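You operate a simulated robot arm through the tools that you are given. There is no shell and no other tool.

The job below is to be done with a simulated robot arm. You get a single attempt, and the scene is never put back.

JOB
Put things in order on the middle of the grey table. At the end: the red magnet is in the silver steel bowl; the grey cube six (marked "6") stands where the red magnet stood; the white funnel stands where the silver tin stood; the clear white-capped jar stands where the grey cube six stood; the silver tin from the middle of the grey table stands where the clear white-capped jar stood; whatever was shut is shut again. Leave all else as you found it, and nothing knocked over.

The check looks at the end state, three seconds after you hand in, the way a careful person would. Anything else that was tipped, shoved, dropped, spilled or broken makes it a failure.

ROBOT AND FRAMES
A 6-joint arm with a two-finger gripper, fixed in place. Base frame: the origin is at the foot of the arm, x ahead of it, y to its left, z up; the work surface is at about z = 0. Readings come in mm, degrees, newtons and seconds.
With the tool pointing down near the work surface it reaches from about 240 to 620 mm from the base axis. Its first joint turns from -66.0 to 66.0 degrees. Payload 1.37 kg.
The TCP is the grasp point between the finger pads, 22 mm short of the fingertips. In the tool frame z runs along the fingers and y along their closing line. The gripper opens to 92 mm; its body begins 65 mm behind the TCP.
Orientation is told as [roll, pitch, yaw] about the base's x, y, z axes, in that order, counted from this pose: with the fingers straight down and closing along the base's y, the tool's x points along the base's -x, its y along +y and its z along -z.

CONTROLS
- The arm moves only by the tool nudge_tool. Its argument "steps" is a list of rows, each a list of 3 entries, a list of its own where there are three numbers: the turn, a rotation vector about the tool's x, y, z in degrees, then the shift along the tool's x, y, z in mm, then the closure in counts, from 0 (fully open) to 255 (shut). In form: [[[wx, wy, wz], [tx, ty, tz], hand], ...]. A call has 1 to 20 rows; each row shifts and turns the commanded pose from where the row before left it, along the tool's axes as they then stand. Each row takes 0.2 s and may step no farther than 50 mm and 8.6 degrees from the row before; otherwise, or with a gripper value out of range, the whole call is refused. A pose out of reach is approached as far as the arm can. The call stops where the force on the tool passes 40 N (or 10 N more than at its start, if that is more) or the arm is blocked; 0.2 s more then pass. The fingers move at their own pace (about 59.9 mm/s each) and stop on an object; they squeeze with about 21 N. The grip force told is the motor's: it shows also when the fingers shut on nothing. Time passes only in rows, and 0.2 s behind the last, so rows that do not move let the fingers close. It gives the time, the measured TCP pose, the force on the tool (base axes), the opening and the grip force at its end, in the units of the frame above (readings bear some noise), with the torque about the TCP (base axes, N m) and any sound that the robot's microphone picked up.
- Cameras (640 x 400 px; columns grow to the right, rows downward): "scene" is fixed at [42.4, -444.4, 570]; the picture's right is [0.65, -0.76, 0.00], its down [-0.52, -0.45, -0.73] and it looks along [0.55, 0.47, -0.69] (base axes); focal length 315 px, centre (320, 200). "wrist" rides on the gripper at [71, 19, -102] in the tool frame; the picture's right is [-0.26, 0.96, 0.00], its down [-0.75, -0.20, -0.63] and it looks along [-0.60, -0.16, 0.78] (tool axes); focal length 280 px, centre (320, 200). There is no depth. A picture from a camera that has moved, and an enlarged one, comes with that camera's place and axes in the base frame and with its lens.
- get_image(camera): a new picture of that camera. It takes no simulated time.
- close_up(camera, box): a new picture of the part [left, top, right, bottom] of that camera's present view, enlarged. It takes no simulated time.
- close_job(): hands the job in; it is judged then, once.

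Places have to be worked out from the pictures, the camera data and where the tool is seen. Open the gripper and draw the arm clear of the work before you hand the job in, unless the task says otherwise.

The tools are called after ">>>" as name(argument=value, ...) on one line, values as JSON. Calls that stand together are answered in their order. nudge_tool: Moves the arm, as the interface text tells. Its arguments: {"type":"object","properties":{"steps":{"type":"array","items":{"type":"array"}}},"required":["steps"]} The other tools are called the same way: get_image (camera) takes a picture; close_up (camera, box) takes an enlarged picture of a part of a camera's view; close_job () hands the job in.

At the start:

```text
time_s: 0.0
position: [377.2, -308.4, 359.4]
ee_rot: [-0.2, 0.0, 0.1]
wrist_force: [-0.2, -0.2, 0.3]
torque: [-0.03, 0.04, 0.01]
width: 91.8
grip_force: 0.0
```

scene: 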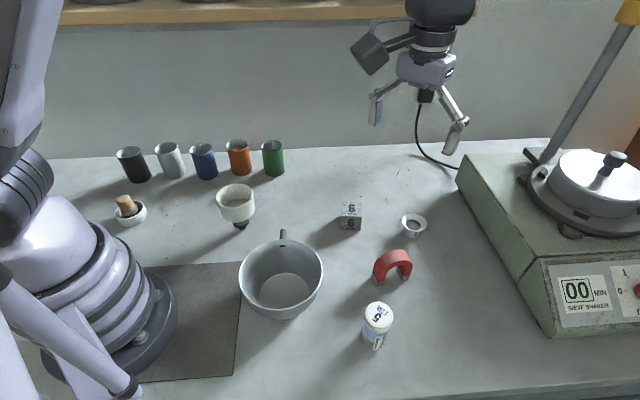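
wrist: 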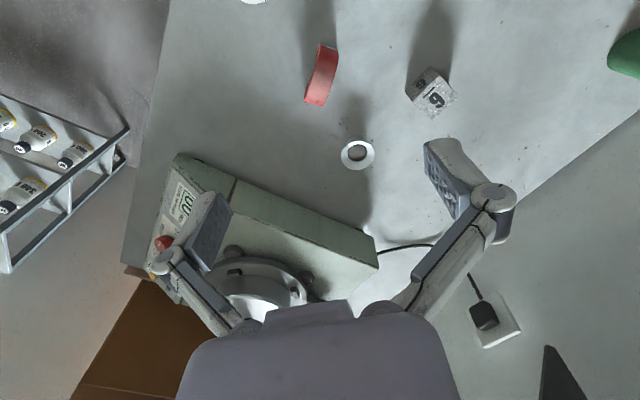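

I'll start by looking closely at the scene to identify each object.

>>> close_up(camera="scene", box=[200, 160, 440, 360])

>>> close_up(camera="scene", box=[90, 120, 300, 260])

>>> close_up(camera="scene", box=[320, 180, 440, 360])

```text
2.00 times, centred on (320, 260) of scene
camera zoom: at [42.4, -444.4, 570.0], right [0.65, -0.76, 0.0], down [-0.52, -0.45, -0.73], along [0.55, 0.47, -0.69], focal length 630 px, centre (320, 80)
```

zoom: 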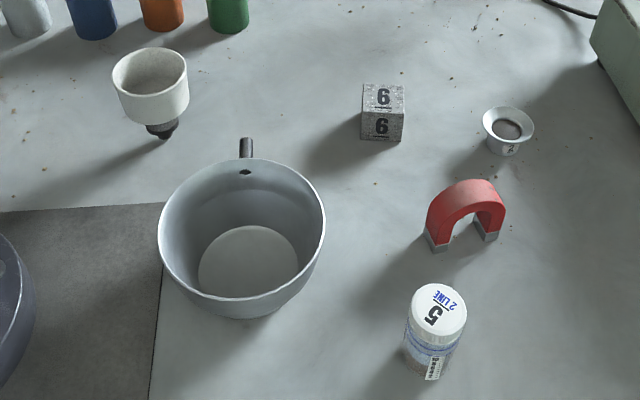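

```text
2.86 times, centred on (195, 190) of scene
camera zoom: at [42.4, -444.4, 570.0], right [0.65, -0.76, 0.0], down [-0.52, -0.45, -0.73], along [0.55, 0.47, -0.69], focal length 901 px, centre (677, 229)
```

zoom: 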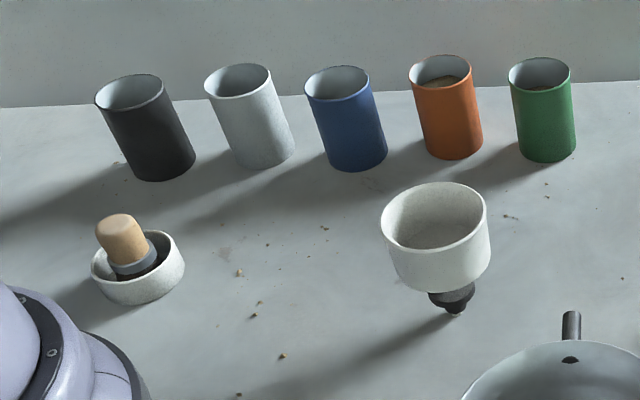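

```text
2.22 times, centred on (380, 270) of scene
camera zoom: at [42.4, -444.4, 570.0], right [0.65, -0.76, 0.0], down [-0.52, -0.45, -0.73], along [0.55, 0.47, -0.69], focal length 701 px, centre (187, 44)
```

zoom: 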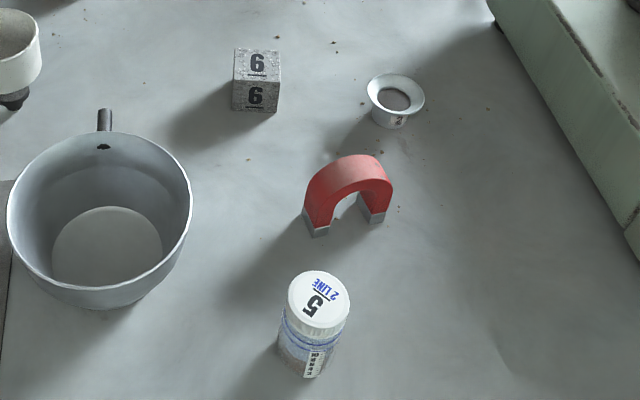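

Objects are identified: horseshoe magnet, cube, flared tin, jar, funnel and bowl. I now zoom the wrist view on the magnet, cube and tin to cross-check their places.

>>> close_up(camera="wrist", box=[270, 20, 510, 180])

>>> close_up(camera="scene", box=[360, 190, 440, 290])

>>> close_up(camera="scene", box=[200, 170, 270, 240])

```text
2.50 times, centred on (390, 100) of wrist
camera zoom: at [307.1, -289.2, 461.8], right [0.26, 0.96, 0.0], down [0.75, -0.2, 0.63], along [0.6, -0.17, -0.78], focal length 701 px, centre (145, 450)
```

zoom: 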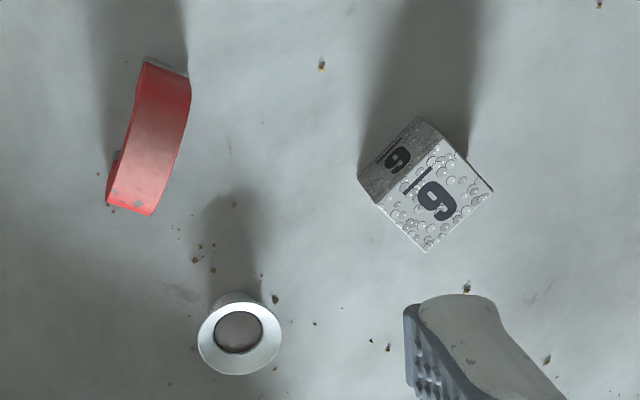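

```text
4.00 times, centred on (400, 240) of scene
camera zoom: at [42.4, -444.4, 570.0], right [0.65, -0.76, 0.0], down [-0.52, -0.45, -0.73], along [0.55, 0.47, -0.69], focal length 1261 px, centre (0, 40)
```

zoom: 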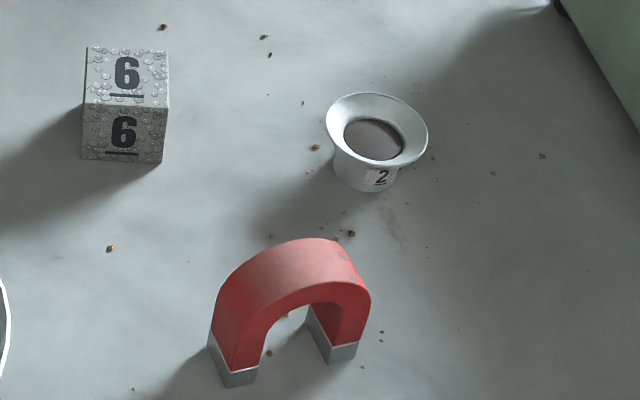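

```text
5.71 times, centred on (235, 205) of scene
camera zoom: at [42.4, -444.4, 570.0], right [0.65, -0.76, 0.0], down [-0.52, -0.45, -0.73], along [0.55, 0.47, -0.69], focal length 1801 px, centre (806, 171)
```

zoom: 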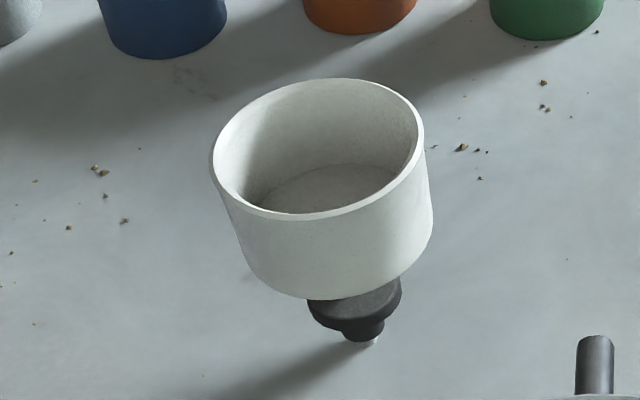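

The estimates from both cameras agree: magnet ≈(416,-319), arch plane at about -35°; cube ≈(487,-163); tin ≈(551,-291). I move above the magnet, turn the gripper to close across its thickness, and come down to z≈200 for a check.

>>> nudge_tool(steps=[[[0, 0, 7], [-20, -5, 20], 0], [[0, 0, 7], [-19, -5, 20], 0], [[0, 0, 7], [0, 0, 30], 0], [[0, 0, 7], [0, 0, 40], 0], [[0, 0, 7], [0, 0, 40], 0], [[0, 0, 0], [0, 0, 0], 0]])

```text
time_s: 1.4
position: [415.6, -320.8, 208.3]
ee_rot: [-0.1, -0.1, -35.1]
wrist_force: [0.9, 0.6, -0.4]
torque: [-0.04, 0.01, -0.02]
width: 92.0
grip_force: 0.1
```

The tool is above the magnet at z≈208 with yaw -35. I check alignment in both cameras.

>>> get_image(camera="wrist")

>>> get_image(camera="scene")

```text
taken
camera wrist: at [369.5, -265.4, 310.3], right [0.77, 0.64, 0.0], down [0.5, -0.6, 0.63], along [0.4, -0.48, -0.78], focal length 280 px, centre (320, 200)
```

wrist: 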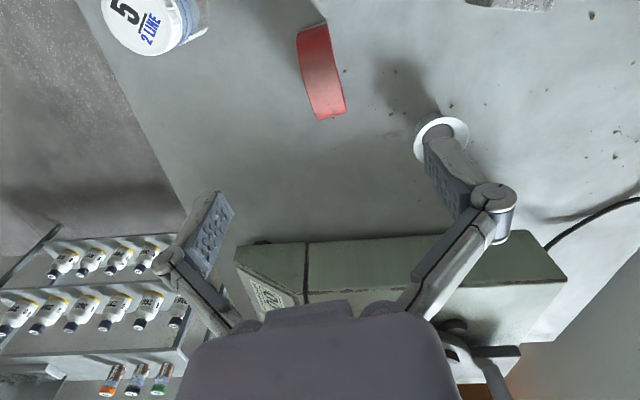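

```text
taken
```

scene: 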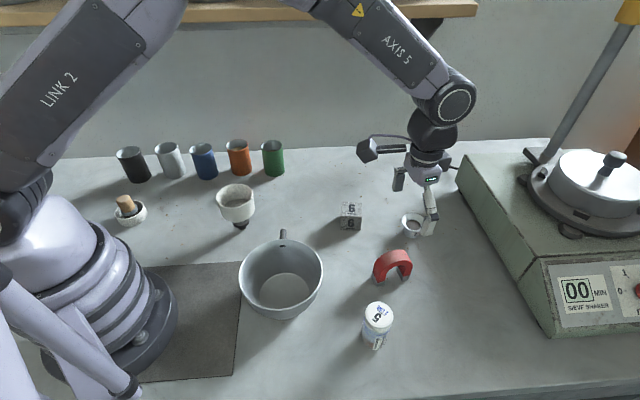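

The magnet lies centred under the tool within ~2 mm and its band runs along the tool's x. I lower to z≈50 with the hand open.

>>> nudge_tool(steps=[[[0, 0, 0], [0, 0, 40], 0], [[0, 0, 0], [0, 0, 40], 0], [[0, 0, 0], [0, 0, 40], 0], [[0, 0, 0], [0, 0, 25], 0], [[0, 0, 0], [0, 0, 13], 0], [[0, 0, 0], [0, 0, 0], 0]])

>>> get_image(camera="wrist")

>>> close_up(camera="scene", box=[330, 160, 490, 310])

```text
time_s: 2.8
position: [415.3, -320.5, 51.3]
ee_rot: [-0.1, 0.0, -35.0]
wrist_force: [0.2, 0.3, -0.6]
torque: [-0.01, 0.0, 0.01]
width: 92.0
grip_force: 0.0
```

```text
taken
camera wrist: at [369.1, -264.6, 153.2], right [0.77, 0.64, 0.0], down [0.5, -0.6, 0.63], along [0.4, -0.48, -0.78], focal length 280 px, centre (320, 200)
```

wrist: 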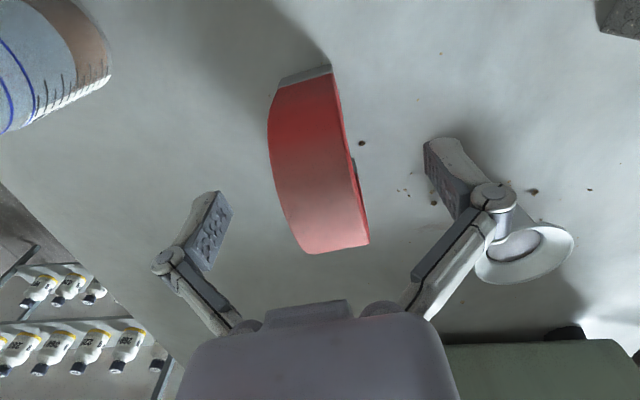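

```text
2.67 times, centred on (410, 235) of scene
camera zoom: at [42.4, -444.4, 570.0], right [0.65, -0.76, 0.0], down [-0.52, -0.45, -0.73], along [0.55, 0.47, -0.69], focal length 841 px, centre (80, 107)
```

zoom: 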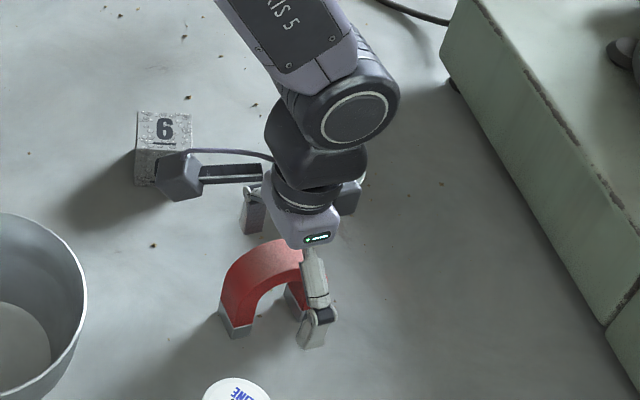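

The magnet is between the open fingers, well aligned. I close the hand and wait for it to grip.

>>> nudge_tool(steps=[[[0, 0, 0], [0, 0, 0], 255], [[0, 0, 0], [0, 0, 0], 255], [[0, 0, 0], [0, 0, 0], 255], [[0, 0, 0], [0, 0, 0], 255], [[0, 0, 0], [0, 0, 0], 255]])

>>> get_image(camera="wrist")

```text
time_s: 4.0
position: [415.8, -321.1, 51.7]
ee_rot: [-0.2, -0.2, -35.0]
wrist_force: [1.6, -1.2, 0.0]
torque: [-0.01, 0.05, 0.03]
width: 27.2
grip_force: 20.8
```

```text
taken
camera wrist: at [369.1, -264.8, 153.4], right [0.77, 0.64, 0.0], down [0.5, -0.6, 0.63], along [0.4, -0.48, -0.78], focal length 280 px, centre (320, 200)
```

wrist: 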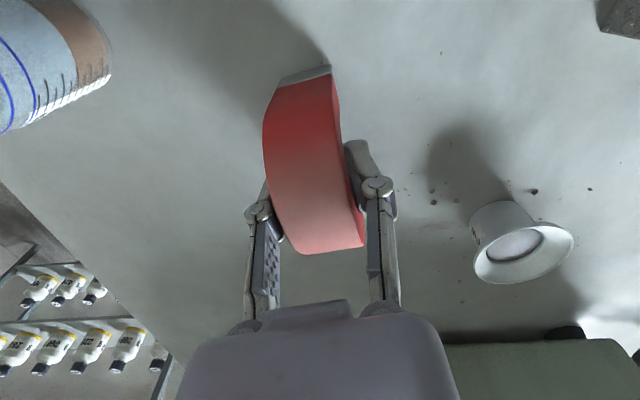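

Gripped firmly at 27 mm, without visible shift. I lift straight up about 150 mm and carry it toward the bowl at about (244,-178).

>>> nudge_tool(steps=[[[0, 0, 0], [0, 0, -15], 255], [[0, 0, 0], [0, 0, -35], 255], [[0, 0, 0], [0, 0, -45], 255], [[0, 0, 0], [0, 0, -45], 255], [[0, 0, 0], [0, 0, -20], 255], [[0, 0, 0], [25, 2, 0], 255], [[0, 0, 0], [40, 3.3, 0], 255], [[0, 0, 0], [45, 3.8, 0], 255], [[0, 0, 0], [45, 3.8, 0], 255], [[0, 0, 0], [40, 3.3, 0], 255], [[0, 0, 0], [27.8, 2.4, 0], 255], [[0, 0, 0], [0, 0, 0], 255]])

>>> get_image(camera="wrist")

>>> get_image(camera="scene")

```text
time_s: 6.6
position: [244.4, -178.5, 211.7]
ee_rot: [0.0, -0.1, -35.0]
wrist_force: [0.5, 0.1, -4.0]
torque: [0.01, 0.0, 0.01]
width: 26.4
grip_force: 20.8
```

```text
taken
camera wrist: at [198.1, -121.5, 313.8], right [0.77, 0.64, 0.0], down [0.5, -0.6, 0.63], along [0.4, -0.48, -0.78], focal length 280 px, centre (320, 200)
```

wrist: 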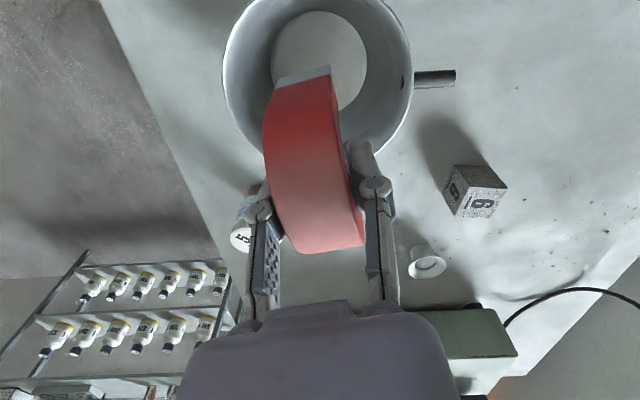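

```text
taken
```

scene: 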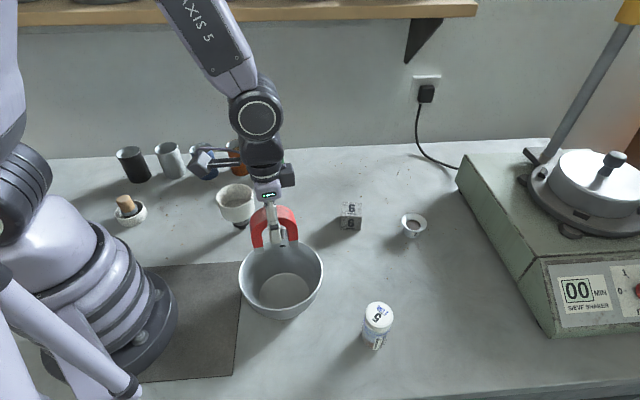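

The wrist view puts the bowl's floor centre at about (241,-175), so I shift 6 mm and lower the magnet into the bowl, stopping a few mm above the floor.

>>> nudge_tool(steps=[[[0, 0, 0], [6.4, 0.4, 0], 255], [[0, 0, 0], [0, 0, 30], 255], [[0, 0, 0], [0, 0, 40], 255], [[0, 0, 0], [0, 0, 40], 255], [[0, 0, 0], [0, 0, 25], 255], [[0, 0, 0], [0, 0, 13], 255], [[0, 0, 0], [0, 0, 0], 255]])

>>> get_image(camera="wrist")

>>> close_up(camera="scene", box=[200, 170, 360, 330])

```text
time_s: 8.2
position: [238.8, -173.5, 61.8]
ee_rot: [-0.1, -0.1, -35.0]
wrist_force: [0.1, 0.3, -4.4]
torque: [0.02, -0.01, 0.0]
width: 26.4
grip_force: 20.8
```

```text
taken
camera wrist: at [193.0, -118.0, 164.6], right [0.77, 0.64, 0.0], down [0.5, -0.6, 0.63], along [0.4, -0.48, -0.78], focal length 280 px, centre (320, 200)
```

wrist: 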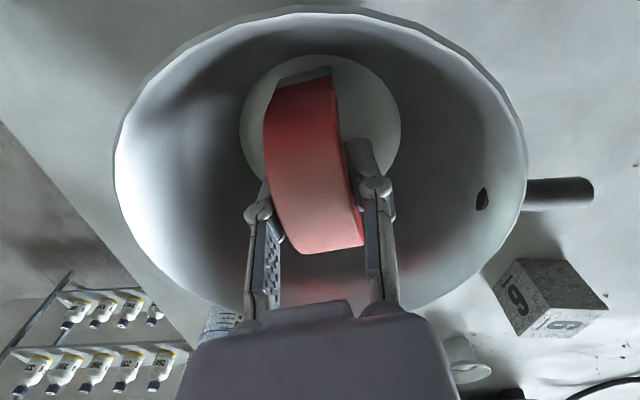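

```text
2.50 times, centred on (280, 250) of scene
camera zoom: at [42.4, -444.5, 570.0], right [0.65, -0.76, 0.0], down [-0.52, -0.45, -0.73], along [0.55, 0.47, -0.69], focal length 788 px, centre (420, 75)
```

zoom: 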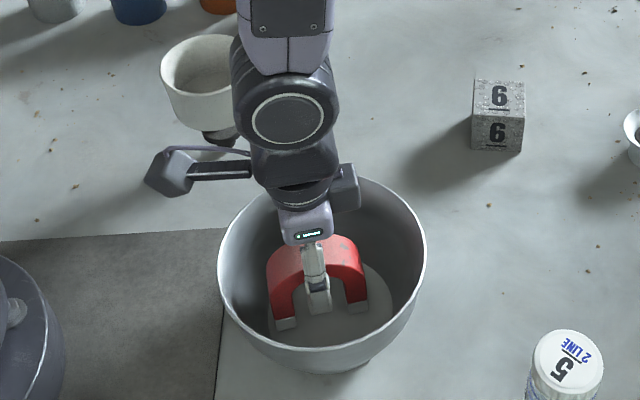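

The magnet hangs inside the bowl, about 5 mm short of the floor's centre. I centre it and ease down in small steps, watching the force.

>>> nudge_tool(steps=[[[0, 0, 0], [-5, -2, 0], 255], [[0, 0, 0], [0, 0, 2], 255], [[0, 0, 0], [0, 0, 2], 255], [[0, 0, 0], [0, 0, 0], 255]])

```text
time_s: 9.2
position: [242.6, -177.2, 59.5]
ee_rot: [-0.1, -0.1, -34.9]
wrist_force: [-0.1, 0.3, -4.1]
torque: [0.0, 0.03, 0.0]
width: 26.4
grip_force: 20.6
```

No contact yet (force still -4 N). I continue down 3 mm more.

>>> nudge_tool(steps=[[[0, 0, 0], [0, 0, 1], 255], [[0, 0, 0], [0, 0, 1], 255], [[0, 0, 0], [0, 0, 1], 255], [[0, 0, 0], [0, 0, 0], 255]])

```text
time_s: 10.2
position: [241.5, -178.3, 56.4]
ee_rot: [-0.1, -0.1, -35.0]
wrist_force: [-0.4, -0.7, -3.3]
torque: [0.0, -0.01, 0.02]
width: 26.5
grip_force: 21.2
```

Still nearly the full weight hangs; I ease down another 2 mm.

>>> nudge_tool(steps=[[[0, 0, 0], [0, 0, 1], 255], [[0, 0, 0], [0, 0, 1], 255], [[0, 0, 0], [0, 0, 0], 255]])

```text
time_s: 11.0
position: [241.9, -178.3, 53.8]
ee_rot: [-0.2, -0.1, -35.2]
wrist_force: [-1.1, -0.3, -1.7]
torque: [-0.07, 0.0, 0.03]
width: 28.8
grip_force: 21.2
```

The load has fallen to -1.7 N, so the magnet is touching the floor. One more millimetre, then check the picture.

>>> nudge_tool(steps=[[[0, 0, 0], [0, 0, 1], 255], [[0, 0, 0], [0, 0, 0], 255]])

>>> close_up(camera="scene", box=[230, 220, 340, 320])

>>> get_image(camera="wrist")

```text
time_s: 11.6
position: [241.6, -178.1, 52.9]
ee_rot: [-0.2, -0.1, -35.0]
wrist_force: [-0.7, -0.3, -4.3]
torque: [-0.03, 0.02, -0.01]
width: 30.5
grip_force: 20.9
```

```text
4.00 times, centred on (285, 270) of scene
camera zoom: at [42.4, -444.5, 570.0], right [0.65, -0.76, 0.0], down [-0.52, -0.45, -0.73], along [0.55, 0.47, -0.69], focal length 1261 px, centre (460, -80)
```

zoom: 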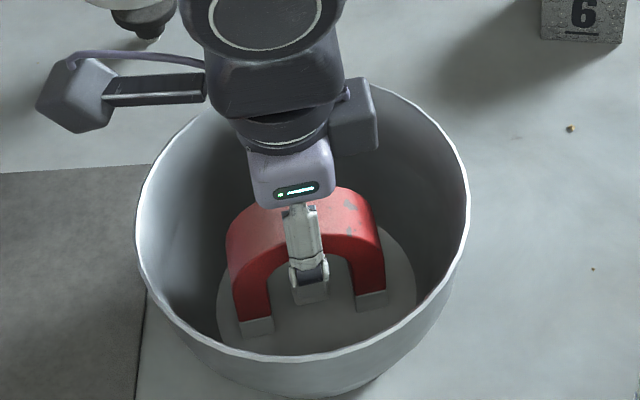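

```text
taken
camera wrist: at [195.2, -122.7, 155.3], right [0.77, 0.64, 0.0], down [0.5, -0.6, 0.63], along [0.4, -0.48, -0.78], focal length 280 px, centre (320, 200)
```

wrist: 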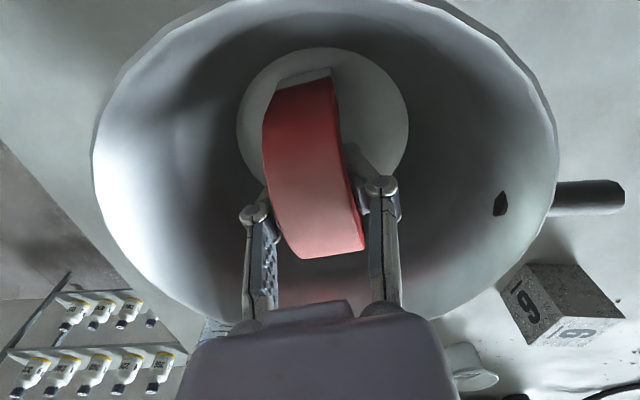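

The magnet's feet look to be on the bowl's floor, but the force reading is ambiguous. I take another still reading.

>>> nudge_tool(steps=[[[0, 0, 0], [0, 0, 0], 255], [[0, 0, 0], [0, 0, 0], 255]])

```text
time_s: 12.2
position: [241.9, -179.1, 53.4]
ee_rot: [-0.1, -0.1, -34.9]
wrist_force: [-0.4, -0.6, -2.3]
torque: [-0.05, -0.04, -0.02]
width: 30.3
grip_force: 20.8
```

Load is partial (-2.3 N) and noisy; I go one more millimetre down to be sure it's seated.

>>> nudge_tool(steps=[[[0, 0, 0], [0, 0, 1], 255], [[0, 0, 0], [0, 0, 0], 255], [[0, 0, 0], [0, 0, 0], 255]])

>>> close_up(camera="wrist", box=[220, 40, 440, 280])

```text
time_s: 13.0
position: [242.8, -179.5, 52.9]
ee_rot: [0.0, -0.1, -35.0]
wrist_force: [1.1, 0.3, -2.5]
torque: [-0.04, 0.01, 0.01]
width: 22.5
grip_force: 21.5
```

```text
1.67 times, centred on (330, 160) of wrist
camera zoom: at [195.2, -122.7, 154.7], right [0.77, 0.64, 0.0], down [0.5, -0.6, 0.63], along [0.4, -0.48, -0.78], focal length 467 px, centre (303, 267)
```

zoom: 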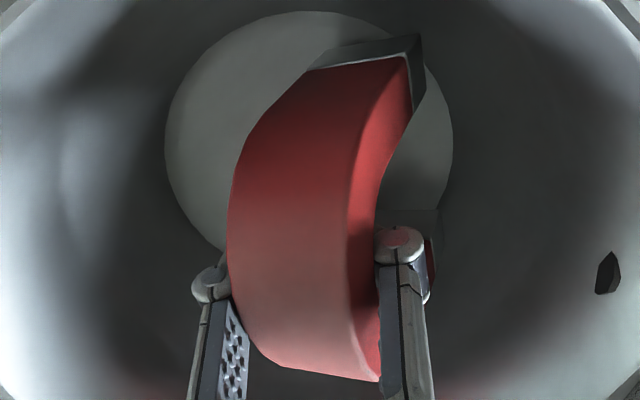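

The magnet has begun to lean in the grip. I look from the scene camera before doing anything else.

>>> close_up(camera="scene", box=[230, 220, 340, 320])

>>> get_image(camera="wrist")

```text
4.00 times, centred on (285, 270) of scene
camera zoom: at [42.4, -444.5, 570.0], right [0.65, -0.76, 0.0], down [-0.52, -0.45, -0.73], along [0.55, 0.47, -0.69], focal length 1261 px, centre (460, -80)
```

zoom: 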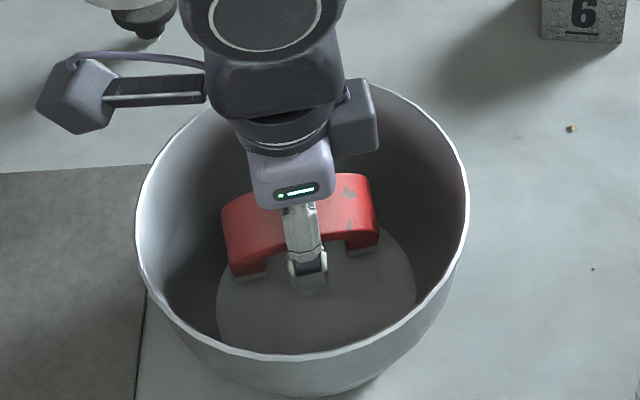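

```text
taken
camera wrist: at [195.2, -122.7, 154.7], right [0.77, 0.64, 0.0], down [0.5, -0.6, 0.63], along [0.4, -0.48, -0.78], focal length 280 px, centre (320, 200)
```

wrist: 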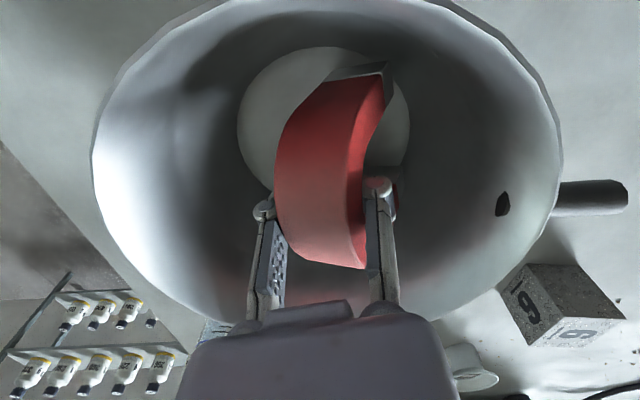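

The magnet's feet slid back and it leans ~20° in the grip. I lift 8 mm so the feet come free, letting the parallel pads straighten it, and look again.

>>> nudge_tool(steps=[[[0, 0, 0], [0, 0, -2], 255], [[0, 0, 0], [0, 0, -3], 255], [[0, 0, 0], [0, 0, -3], 255], [[0, 0, 0], [0, 0, 0], 255]])

>>> get_image(camera="wrist")

>>> close_up(camera="scene", box=[230, 220, 340, 320])

```text
time_s: 14.0
position: [241.5, -177.6, 60.8]
ee_rot: [-0.1, 0.0, -35.0]
wrist_force: [-0.5, -0.2, -4.5]
torque: [-0.02, -0.01, -0.03]
width: 22.6
grip_force: 20.5
```

```text
taken
camera wrist: at [195.2, -122.2, 162.6], right [0.77, 0.64, 0.0], down [0.5, -0.6, 0.63], along [0.4, -0.48, -0.78], focal length 280 px, centre (320, 200)
```

wrist: 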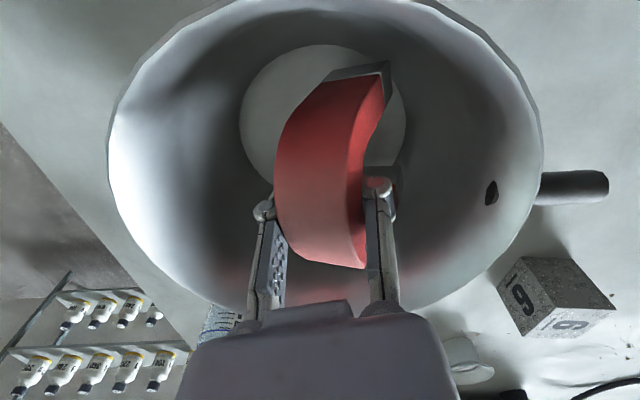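

```text
4.00 times, centred on (285, 270) of scene
camera zoom: at [42.4, -444.5, 570.0], right [0.65, -0.76, 0.0], down [-0.52, -0.45, -0.73], along [0.55, 0.47, -0.69], focal length 1261 px, centre (460, -80)
```

zoom: 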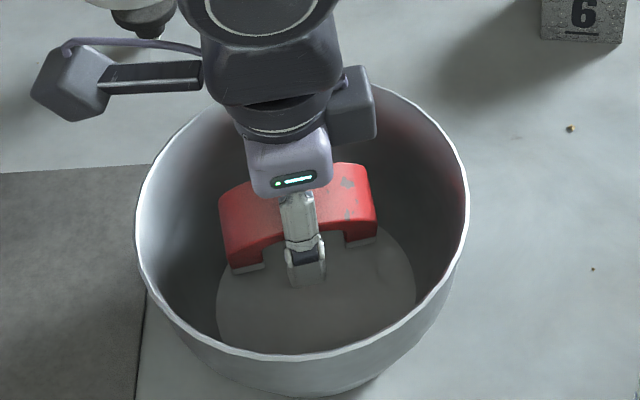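

The magnet is held firmly but leaning about 28° (feet toward the tool's +y). I raise 15 mm and roll the tool +28° about its x axis so the magnet hangs upright again.

>>> nudge_tool(steps=[[[0, 0, 0], [0, 0, -8], 255], [[0, 0, 0], [0, 0, -7], 255], [[7, 0, 0], [0, 0, 0], 255], [[7, 0, 0], [0, 0, 0], 255], [[7, 0, 0], [0, 0, 0], 255], [[7, 0, 0], [0, 0, 0], 255], [[0, 0, 0], [0, 0, 0], 255]])

>>> get_image(camera="wrist")

>>> close_up(camera="scene", box=[230, 220, 340, 320])

```text
time_s: 15.6
position: [243.2, -177.4, 75.4]
ee_rot: [-24.0, -0.8, -35.0]
wrist_force: [-0.2, 0.0, -4.3]
torque: [-0.04, 0.02, 0.01]
width: 22.6
grip_force: 20.5
out of reach, approached as far as the arm can: row 3
```

```text
taken
camera wrist: at [217.3, -89.0, 160.2], right [0.72, 0.57, -0.39], down [0.65, -0.37, 0.66], along [0.23, -0.73, -0.64], focal length 280 px, centre (320, 200)
```

wrist: 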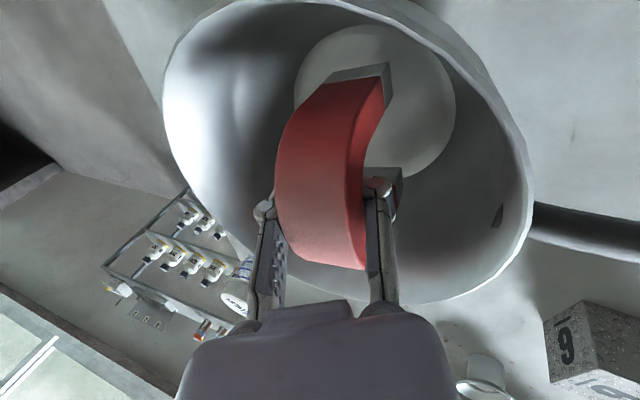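

```text
4.00 times, centred on (285, 270) of scene
camera zoom: at [42.4, -444.4, 570.0], right [0.65, -0.76, 0.0], down [-0.52, -0.45, -0.73], along [0.55, 0.47, -0.69], focal length 1261 px, centre (460, -80)
```

zoom: 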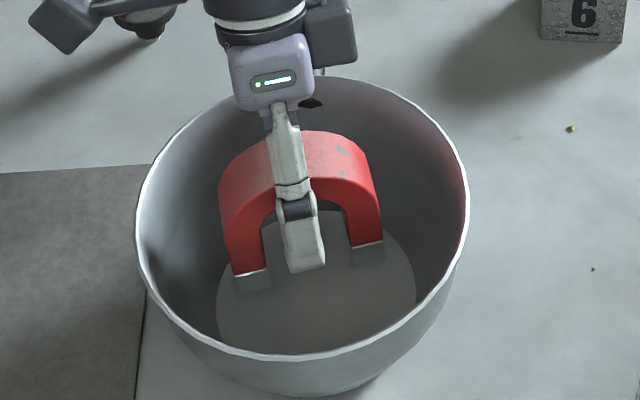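

The magnet now hangs upright again with the tool rolled 24°. I lower it straight down ~16 mm (mix of tool y and z).

>>> nudge_tool(steps=[[[0, 0, 0], [0, 2, 4.6], 255], [[0, 0, 0], [0, 2, 4.6], 255], [[0, 0, 0], [0, 2, 4.6], 255], [[0, 0, 0], [0, 0, 0], 255]])

>>> close_up(camera="scene", box=[230, 220, 340, 320])

```text
time_s: 16.6
position: [243.7, -178.7, 60.6]
ee_rot: [-24.0, -0.8, -34.9]
wrist_force: [-0.3, -1.0, -4.4]
torque: [-0.04, 0.02, 0.03]
width: 22.4
grip_force: 20.5
```

```text
4.00 times, centred on (285, 270) of scene
camera zoom: at [42.4, -444.5, 570.0], right [0.65, -0.76, 0.0], down [-0.52, -0.45, -0.73], along [0.55, 0.47, -0.69], focal length 1261 px, centre (460, -80)
```

zoom: 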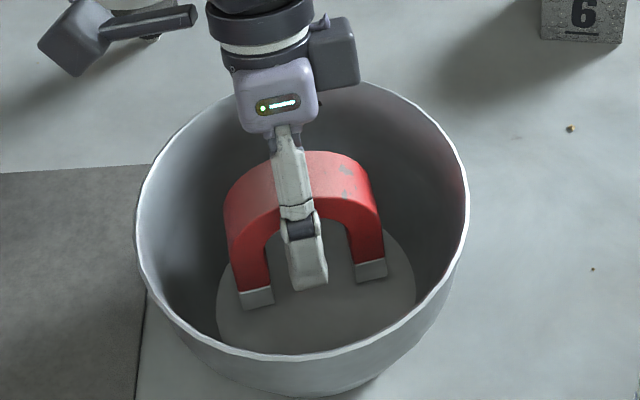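

Still hanging at -4.4 N, feet just above the floor. I ease down 3 mm more.

>>> nudge_tool(steps=[[[0, 0, 0], [0, 0.6, 1.37], 255], [[0, 0, 0], [0, 0.6, 1.37], 255], [[0, 0, 0], [0, 0, 0], 255], [[0, 0, 0], [0, 0, 0], 255]])

>>> close_up(camera="scene", box=[230, 220, 340, 320])

```text
time_s: 17.6
position: [242.6, -178.2, 56.7]
ee_rot: [-23.9, -0.8, -35.0]
wrist_force: [0.4, 0.4, -4.1]
torque: [-0.01, 0.03, -0.01]
width: 22.8
grip_force: 20.8
```

```text
4.00 times, centred on (285, 270) of scene
camera zoom: at [42.4, -444.5, 570.0], right [0.65, -0.76, 0.0], down [-0.52, -0.45, -0.73], along [0.55, 0.47, -0.69], focal length 1261 px, centre (460, -80)
```

zoom: 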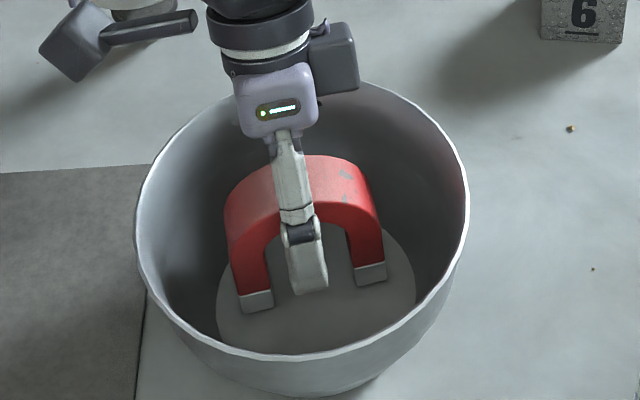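

Still carrying the full weight; continue down 3 mm.

>>> nudge_tool(steps=[[[0, 0, 0], [0, 0.6, 1.37], 255], [[0, 0, 0], [0, 0.6, 1.37], 255], [[0, 0, 0], [0, 0, 0], 255], [[0, 0, 0], [0, 0, 0], 255]])

>>> close_up(camera="scene", box=[230, 220, 340, 320])

>>> get_image(camera="wrist")

```text
time_s: 18.6
position: [241.3, -178.2, 54.9]
ee_rot: [-24.0, -0.9, -35.0]
wrist_force: [0.0, -0.1, -4.0]
torque: [-0.04, 0.03, 0.03]
width: 22.4
grip_force: 21.0
```

```text
4.00 times, centred on (285, 270) of scene
camera zoom: at [42.4, -444.5, 570.0], right [0.65, -0.76, 0.0], down [-0.52, -0.45, -0.73], along [0.55, 0.47, -0.69], focal length 1261 px, centre (460, -80)
```

zoom: 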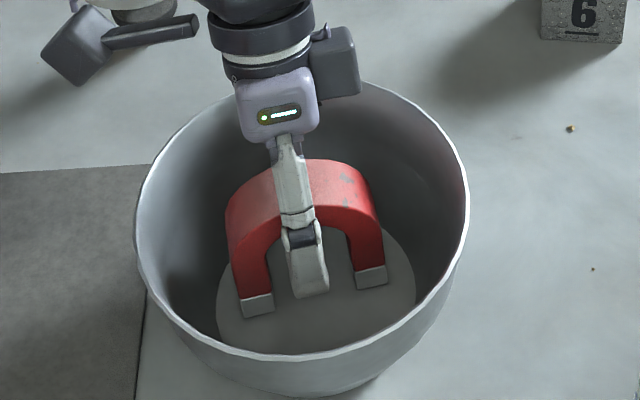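

```text
taken
camera wrist: at [217.3, -89.5, 138.8], right [0.73, 0.57, -0.39], down [0.65, -0.37, 0.66], along [0.23, -0.73, -0.64], focal length 280 px, centre (320, 200)
```

wrist: 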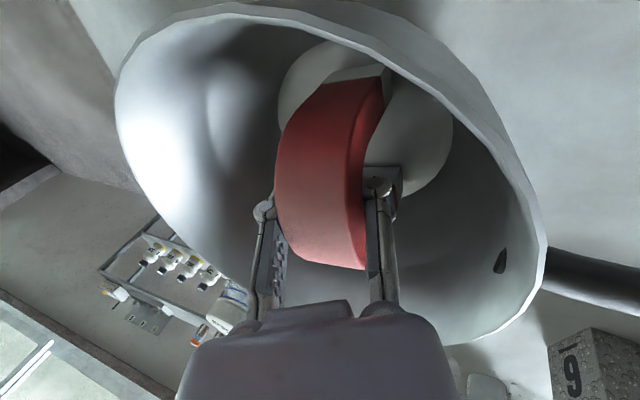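

Triangulating the near foot puts its bottom near z≈12, so there is ~10 mm still to go. I lower 4 mm more and re-check.

>>> nudge_tool(steps=[[[0, 0, 0], [0, 0.8, 1.83], 255], [[0, 0, 0], [0, 0.8, 1.83], 255], [[0, 0, 0], [0, 0, 0], 255], [[0, 0, 0], [0, 0, 0], 255]])

>>> close_up(camera="scene", box=[230, 220, 340, 320])

```text
time_s: 19.6
position: [242.1, -179.1, 51.1]
ee_rot: [-24.0, -1.0, -35.0]
wrist_force: [2.5, -5.4, 11.4]
torque: [0.34, 0.04, -0.06]
width: 22.5
grip_force: 20.9
```

```text
4.00 times, centred on (285, 270) of scene
camera zoom: at [42.4, -444.4, 570.0], right [0.65, -0.76, 0.0], down [-0.52, -0.45, -0.73], along [0.55, 0.47, -0.69], focal length 1261 px, centre (460, -80)
```

zoom: 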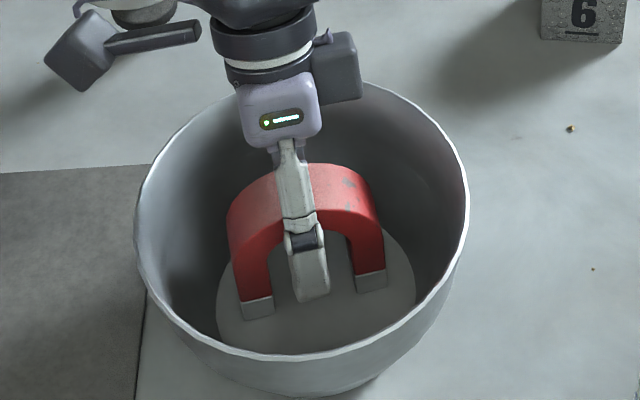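

Contact now: +11 N upward. I back off 1 mm, then open the hand a little (to ~34 mm) and look.

>>> nudge_tool(steps=[[[0, 0, 0], [0, -0.4, -0.9], 255], [[0, 0, 0], [0, 0, 0], 255]])

```text
time_s: 20.2
position: [243.1, -178.6, 51.1]
ee_rot: [-24.0, -0.7, -35.0]
wrist_force: [0.0, 0.9, -4.3]
torque: [-0.06, 0.03, 0.0]
width: 22.5
grip_force: 21.1
```

A 1 mm rise takes it fully off, so the feet are <1 mm above the floor. I go down 0.6 mm and open slightly.

>>> nudge_tool(steps=[[[0, 0, 0], [0, 0.25, 0.55], 255], [[0, 0, 0], [0, 0, 0], 255], [[0, 0, 0], [0, 0, 0], 175], [[0, 0, 0], [0, 0, 0], 175]])

>>> close_up(camera="scene", box=[230, 220, 340, 320])

>>> get_image(camera="wrist")

```text
time_s: 21.2
position: [242.4, -179.1, 50.9]
ee_rot: [-24.0, -0.8, -35.0]
wrist_force: [-0.3, 0.2, -0.1]
torque: [-0.04, -0.01, -0.01]
width: 31.3
grip_force: 0.5
```

```text
4.00 times, centred on (285, 270) of scene
camera zoom: at [42.4, -444.4, 570.0], right [0.65, -0.76, 0.0], down [-0.52, -0.45, -0.73], along [0.55, 0.47, -0.69], focal length 1261 px, centre (460, -80)
```

zoom: 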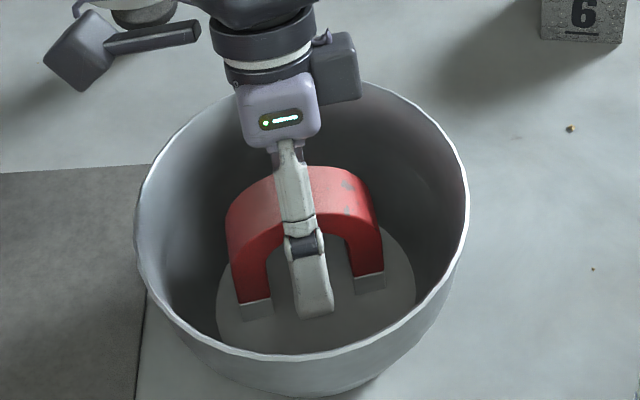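

```text
taken
camera wrist: at [217.5, -89.7, 135.1], right [0.73, 0.57, -0.39], down [0.65, -0.37, 0.66], along [0.23, -0.73, -0.64], focal length 280 px, centre (320, 200)
```

wrist: 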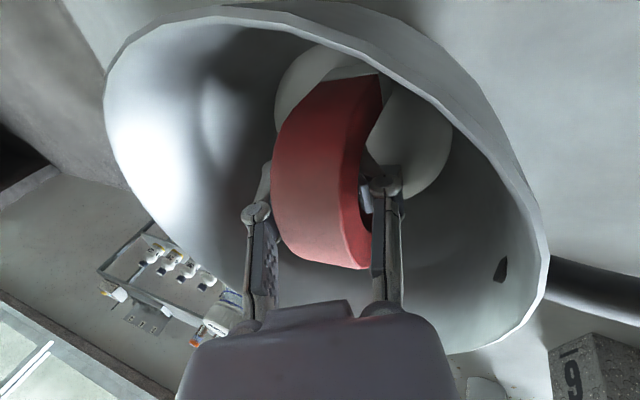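

The magnet now stands free on the bowl's floor (force ~0). I open to ~46 mm and withdraw along the tool's own axis.

>>> nudge_tool(steps=[[[0, 0, 0], [0, 0, 0], 128], [[0, 0, 0], [0, 0, 0], 128], [[0, 0, 0], [0, 0, -10], 128], [[0, 0, 0], [0, 0, -20], 128], [[0, 0, 0], [0, 0, 0], 128]])

>>> close_up(camera="scene", box=[230, 220, 340, 320])

```text
time_s: 22.4
position: [250.2, -168.1, 77.8]
ee_rot: [-24.0, -0.8, -34.9]
wrist_force: [0.4, 0.2, 1.1]
torque: [0.01, 0.04, 0.0]
width: 46.0
grip_force: 0.0
```

```text
4.00 times, centred on (285, 270) of scene
camera zoom: at [42.4, -444.4, 570.0], right [0.65, -0.76, 0.0], down [-0.52, -0.45, -0.73], along [0.55, 0.47, -0.69], focal length 1261 px, centre (460, -80)
```

zoom: 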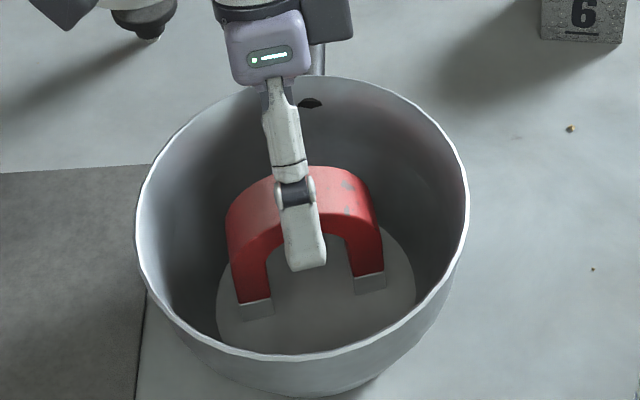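

The magnet stands in the bowl. I withdraw further, rise, and level the tool back.

>>> nudge_tool(steps=[[[0, 0, 0], [0, 0, -20], 128], [[0, 0, 0], [0, -8, -18], 128], [[0, 0, 0], [0, -16, -36], 128], [[0, 0, 0], [0, -16, -36], 128], [[-8, 0, 0], [0, 0, 0], 128], [[-8, 0, 0], [0, 0, 0], 128], [[-8, 0, 0], [0, 0, 0], 128], [[0, 0, 0], [0, 0, 0], 0]])

>>> close_up(camera="scene", box=[230, 220, 340, 320])

>>> get_image(camera="wrist")

```text
time_s: 24.2
position: [251.7, -160.7, 194.9]
ee_rot: [-4.4, -1.1, -35.1]
wrist_force: [0.3, 0.8, -0.2]
torque: [0.01, 0.0, -0.02]
width: 86.9
grip_force: 0.0
out of reach, approached as far as the arm can: row 7
```

```text
4.00 times, centred on (285, 270) of scene
camera zoom: at [42.4, -444.5, 570.0], right [0.65, -0.76, 0.0], down [-0.52, -0.45, -0.73], along [0.55, 0.47, -0.69], focal length 1261 px, centre (460, -80)
```

zoom: 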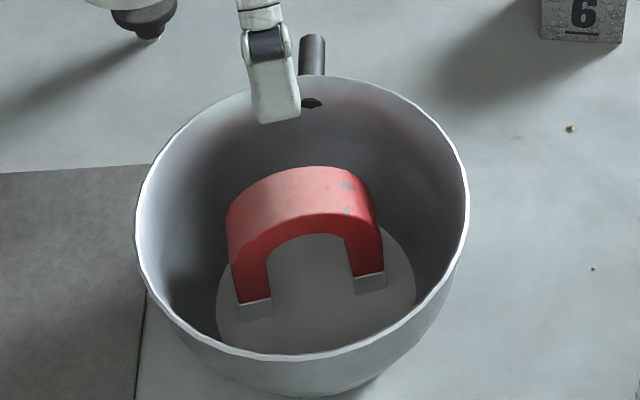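

```text
taken
camera wrist: at [208.2, -97.2, 293.1], right [0.77, 0.64, -0.07], down [0.52, -0.55, 0.65], along [0.38, -0.54, -0.75], focal length 280 px, centre (320, 200)
```

wrist: 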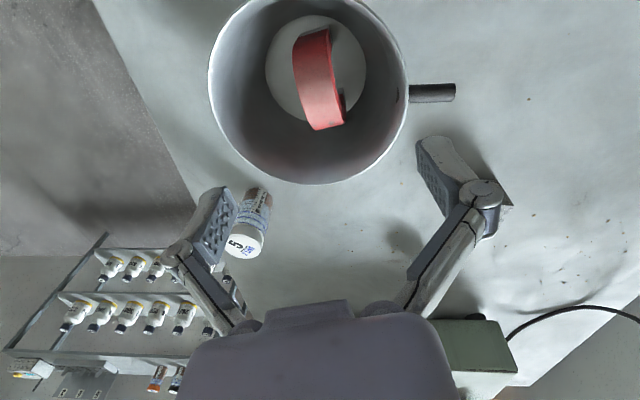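

The magnet stands upright in the middle of the bowl. Next I level the tool (roll -4.4, pitch -1.1 remain), move over the cube at about (487,-163) and turn to yaw -52.

>>> nudge_tool(steps=[[[0, 0, 0], [-38.7, 26.6, 0], 0], [[-2.2, 0.5, 0], [-38.7, 26.6, 0], 0], [[-2.2, 0.5, 0], [-38.7, 26.6, 0], 0], [[0, 0, 0], [-38.7, 26.6, 0], 0], [[0, 0, 0], [-38.7, 26.6, 0], 0], [[0, 0, 8.5], [0, 0, 0], 0], [[0, 0, 8.5], [0, 0, 0], 0], [[0, 0, 0], [0, 0, 0], 0]])

>>> get_image(camera="wrist")

```text
time_s: 26.0
position: [419.6, -138.2, 120.8]
ee_rot: [-3.9, -5.6, -51.8]
wrist_force: [1.1, 0.0, -0.1]
torque: [-0.03, 0.0, -0.03]
width: 92.1
grip_force: 0.1
out of reach, approached as far as the arm can: row 1, 2, 3, 4, 5, 6, 7
```

```text
taken
camera wrist: at [391.3, -60.1, 214.7], right [0.92, 0.38, -0.04], down [0.3, -0.64, 0.71], along [0.25, -0.66, -0.71], focal length 280 px, centre (320, 200)
```

wrist: 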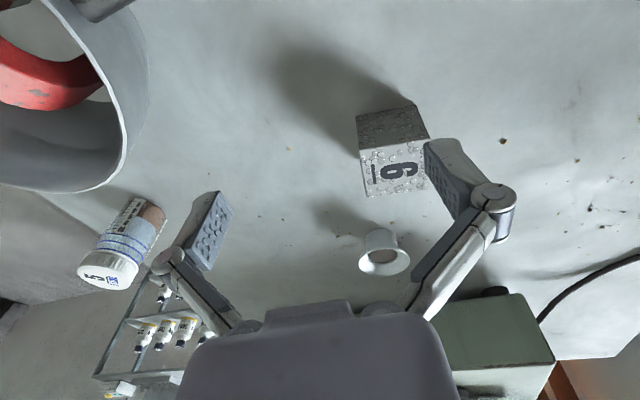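

Those moves were reported out of reach and the tool sank to z≈121. Nothing was touched (forces ~0). I look at the scene to see the arm's posture before moving again.

>>> get_image(camera="scene")

```text
taken
```

scene: 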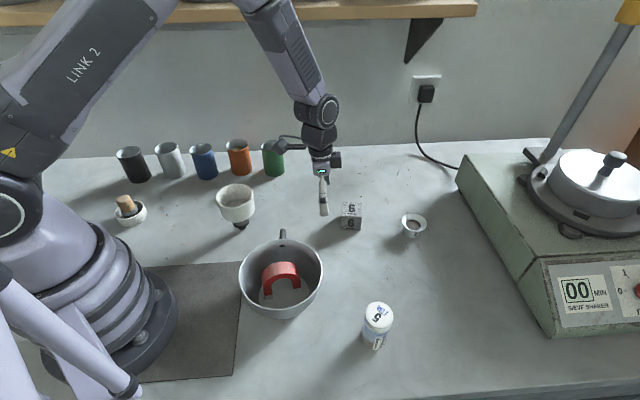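

The arm is clear of all objects. I raise the tool in small steps to see whether it responds normally.

>>> nudge_tool(steps=[[[0, 0, 0], [0, 0, -10], 0], [[0, 0, 0], [0, 0, -10], 0], [[0, 0, 0], [0, 0, -10], 0], [[0, 0, 0], [0, 0, 0], 0]])

```text
time_s: 27.0
position: [407.8, -133.3, 140.6]
ee_rot: [-3.9, -5.6, -51.8]
wrist_force: [-0.3, 0.6, -0.1]
torque: [-0.01, -0.01, -0.02]
width: 91.8
grip_force: 0.0
out of reach, approached as far as the arm can: row 1, 2, 3
```

The arm still reports limited reach, so the wrist seems to sit in an awkward joint configuration after the roll. I zoom on the wrist to understand it.

>>> close_up(camera="scene", box=[220, 0, 400, 230])

>>> get_image(camera="wrist")

```text
1.74 times, centred on (310, 115) of scene
camera zoom: at [42.4, -444.4, 570.0], right [0.65, -0.76, 0.0], down [-0.52, -0.45, -0.73], along [0.55, 0.47, -0.69], focal length 548 px, centre (337, 348)
```

zoom: 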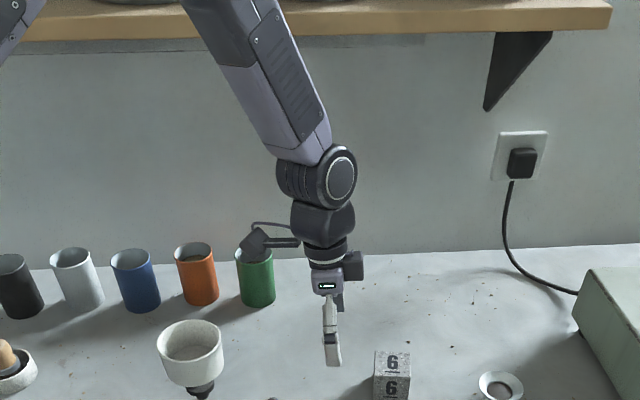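

```text
taken
camera wrist: at [378.6, -53.4, 234.2], right [0.92, 0.39, -0.04], down [0.3, -0.64, 0.71], along [0.25, -0.66, -0.71], focal length 280 px, centre (320, 200)
```

wrist: 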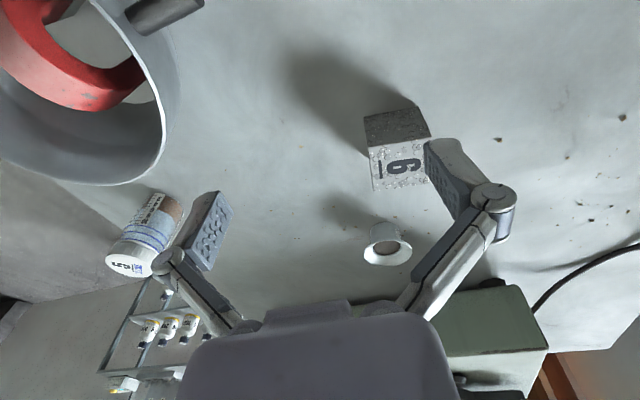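

The forearm (joint 4) looks twisted away from its normal plane, left over from the roll near the wrist's singular posture. I try to unwind it by tilting the fingers inward toward the base, which should swing joint 4 back.

>>> nudge_tool(steps=[[[4.4, 6.6, 0], [0, 0, -5], 0], [[4.4, 6.6, 0], [0, 0, -5], 0], [[4.4, 6.6, 0], [0, 0, -5], 0], [[0, 0, 0], [0, 0, 0], 0]])

>>> close_up(camera="scene", box=[220, 0, 400, 230])

```text
time_s: 28.0
position: [345.2, -162.3, 117.9]
ee_rot: [-20.4, 9.6, -54.5]
wrist_force: [-0.1, 0.5, 1.1]
torque: [-0.01, -0.01, -0.01]
width: 91.9
grip_force: 0.1
out of reach, approached as far as the arm can: row 1, 2, 3
```

```text
1.74 times, centred on (310, 115) of scene
camera zoom: at [42.4, -444.5, 570.0], right [0.65, -0.76, 0.0], down [-0.52, -0.45, -0.73], along [0.55, 0.47, -0.69], focal length 548 px, centre (337, 348)
```

zoom: 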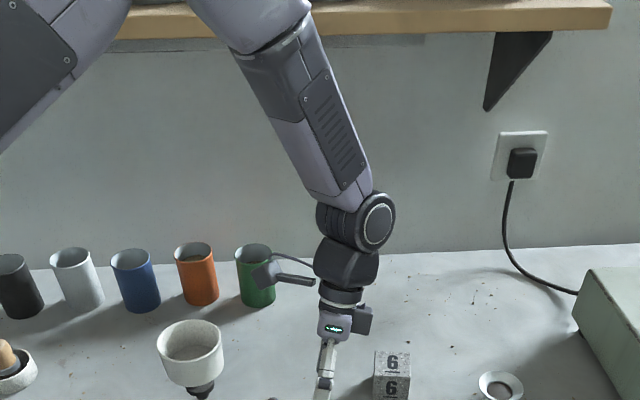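

Orientation followed but the position drifted, as if the solver is catching up. I issue a few still rows to see whether the arm continues moving toward its commanded pose.

>>> nudge_tool(steps=[[[0, 0, 0], [0, 0, 0], 0], [[0, 0, 0], [0, 0, 0], 0]])

```text
time_s: 28.6
position: [345.4, -163.6, 117.2]
ee_rot: [-20.4, 9.5, -54.5]
wrist_force: [-0.6, 0.1, -0.5]
torque: [0.01, 0.0, -0.01]
width: 91.9
grip_force: 0.1
```

The command now equals the reached pose. I test a small pure upward move (20 mm) to see which motions are free.

>>> nudge_tool(steps=[[[0, 0, 0], [1.65, -3.44, -9.24], 0], [[0, 0, 0], [1.65, -3.44, -9.24], 0], [[0, 0, 0], [0, 0, 0], 0]])

```text
time_s: 29.4
position: [344.3, -163.1, 136.5]
ee_rot: [-20.6, 9.2, -54.4]
wrist_force: [0.8, 0.6, 0.4]
torque: [0.01, -0.03, 0.0]
width: 92.3
grip_force: 0.0
```

That worked without complaint. I rise another 50 mm and swing the tilt into the arm's radial plane to bring joint 4 home.

>>> nudge_tool(steps=[[[0, 0, 0], [4.1, -8.6, -23.1], 0], [[0, 0, 0], [4.1, -8.6, -23.1], 0], [[-4.1, 5.6, 0], [0, 0, 0], 0], [[-4.1, 5.6, 0], [0, 0, 0], 0], [[0, 0, 0], [0, 0, 0], 0]])

>>> get_image(camera="scene")

```text
time_s: 30.6
position: [334.4, -172.5, 181.4]
ee_rot: [-20.8, 8.9, -54.3]
wrist_force: [1.0, -0.5, 0.2]
torque: [0.01, -0.02, 0.02]
width: 92.2
grip_force: 0.1
out of reach, approached as far as the arm can: row 1, 2, 3, 4
```

```text
taken
```

scene: 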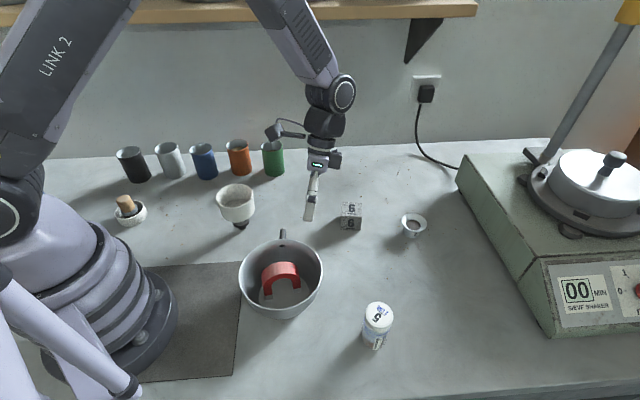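

Up works, but tilting is being refused; a wrist joint is likely at its limit. I test by turning the tool back the other way about its own axis (yaw toward 0).

>>> nudge_tool(steps=[[[0, 0, -6], [0, 0, 0], 0], [[0, 0, -6], [0, 0, 0], 0], [[0, 0, -6], [0, 0, 0], 0], [[0, 0, 0], [0, 0, 0], 0]])

```text
time_s: 31.6
position: [334.2, -171.7, 180.5]
ee_rot: [-17.1, 14.9, -36.8]
wrist_force: [-0.1, 1.1, -0.5]
torque: [0.0, 0.01, -0.01]
width: 92.2
grip_force: 0.0
```

Yaw back was accepted without complaint, so the limit concerns the yaw sense. Now I level the tool (22.5° about the computed axis).

>>> nudge_tool(steps=[[[-5.56, -5.03, 0], [0, 0, 0], 0], [[-5.56, -5.03, 0], [0, 0, 0], 0], [[-5.56, -5.03, 0], [0, 0, 0], 0], [[0, 0, 0], [0, 0, 0], 0]])

```text
time_s: 32.6
position: [304.5, -188.1, 145.5]
ee_rot: [-6.5, -3.5, -34.7]
wrist_force: [-0.3, 0.2, -0.4]
torque: [0.03, 0.04, -0.01]
width: 92.2
grip_force: 0.1
out of reach, approached as far as the arm can: row 1, 2, 3
```

Still limited. I turn further in the free direction (yaw toward 0), then level in small steps.

>>> nudge_tool(steps=[[[0, 0, -8], [0, 0, -3], 0], [[0, 0, -8], [0, 0, -3], 0], [[0, 0, -8], [0, 0, -3], 0], [[0, 0, -8], [0, 0, -3], 0], [[0, 0, 0], [0, 0, 0], 0]])

```text
time_s: 33.8
position: [321.6, -73.9, 149.3]
ee_rot: [-3.5, 0.5, -2.8]
wrist_force: [0.9, 0.2, -0.5]
torque: [-0.02, -0.01, 0.02]
width: 92.2
grip_force: 0.1
out of reach, approached as far as the arm can: row 1, 2, 3, 4
```

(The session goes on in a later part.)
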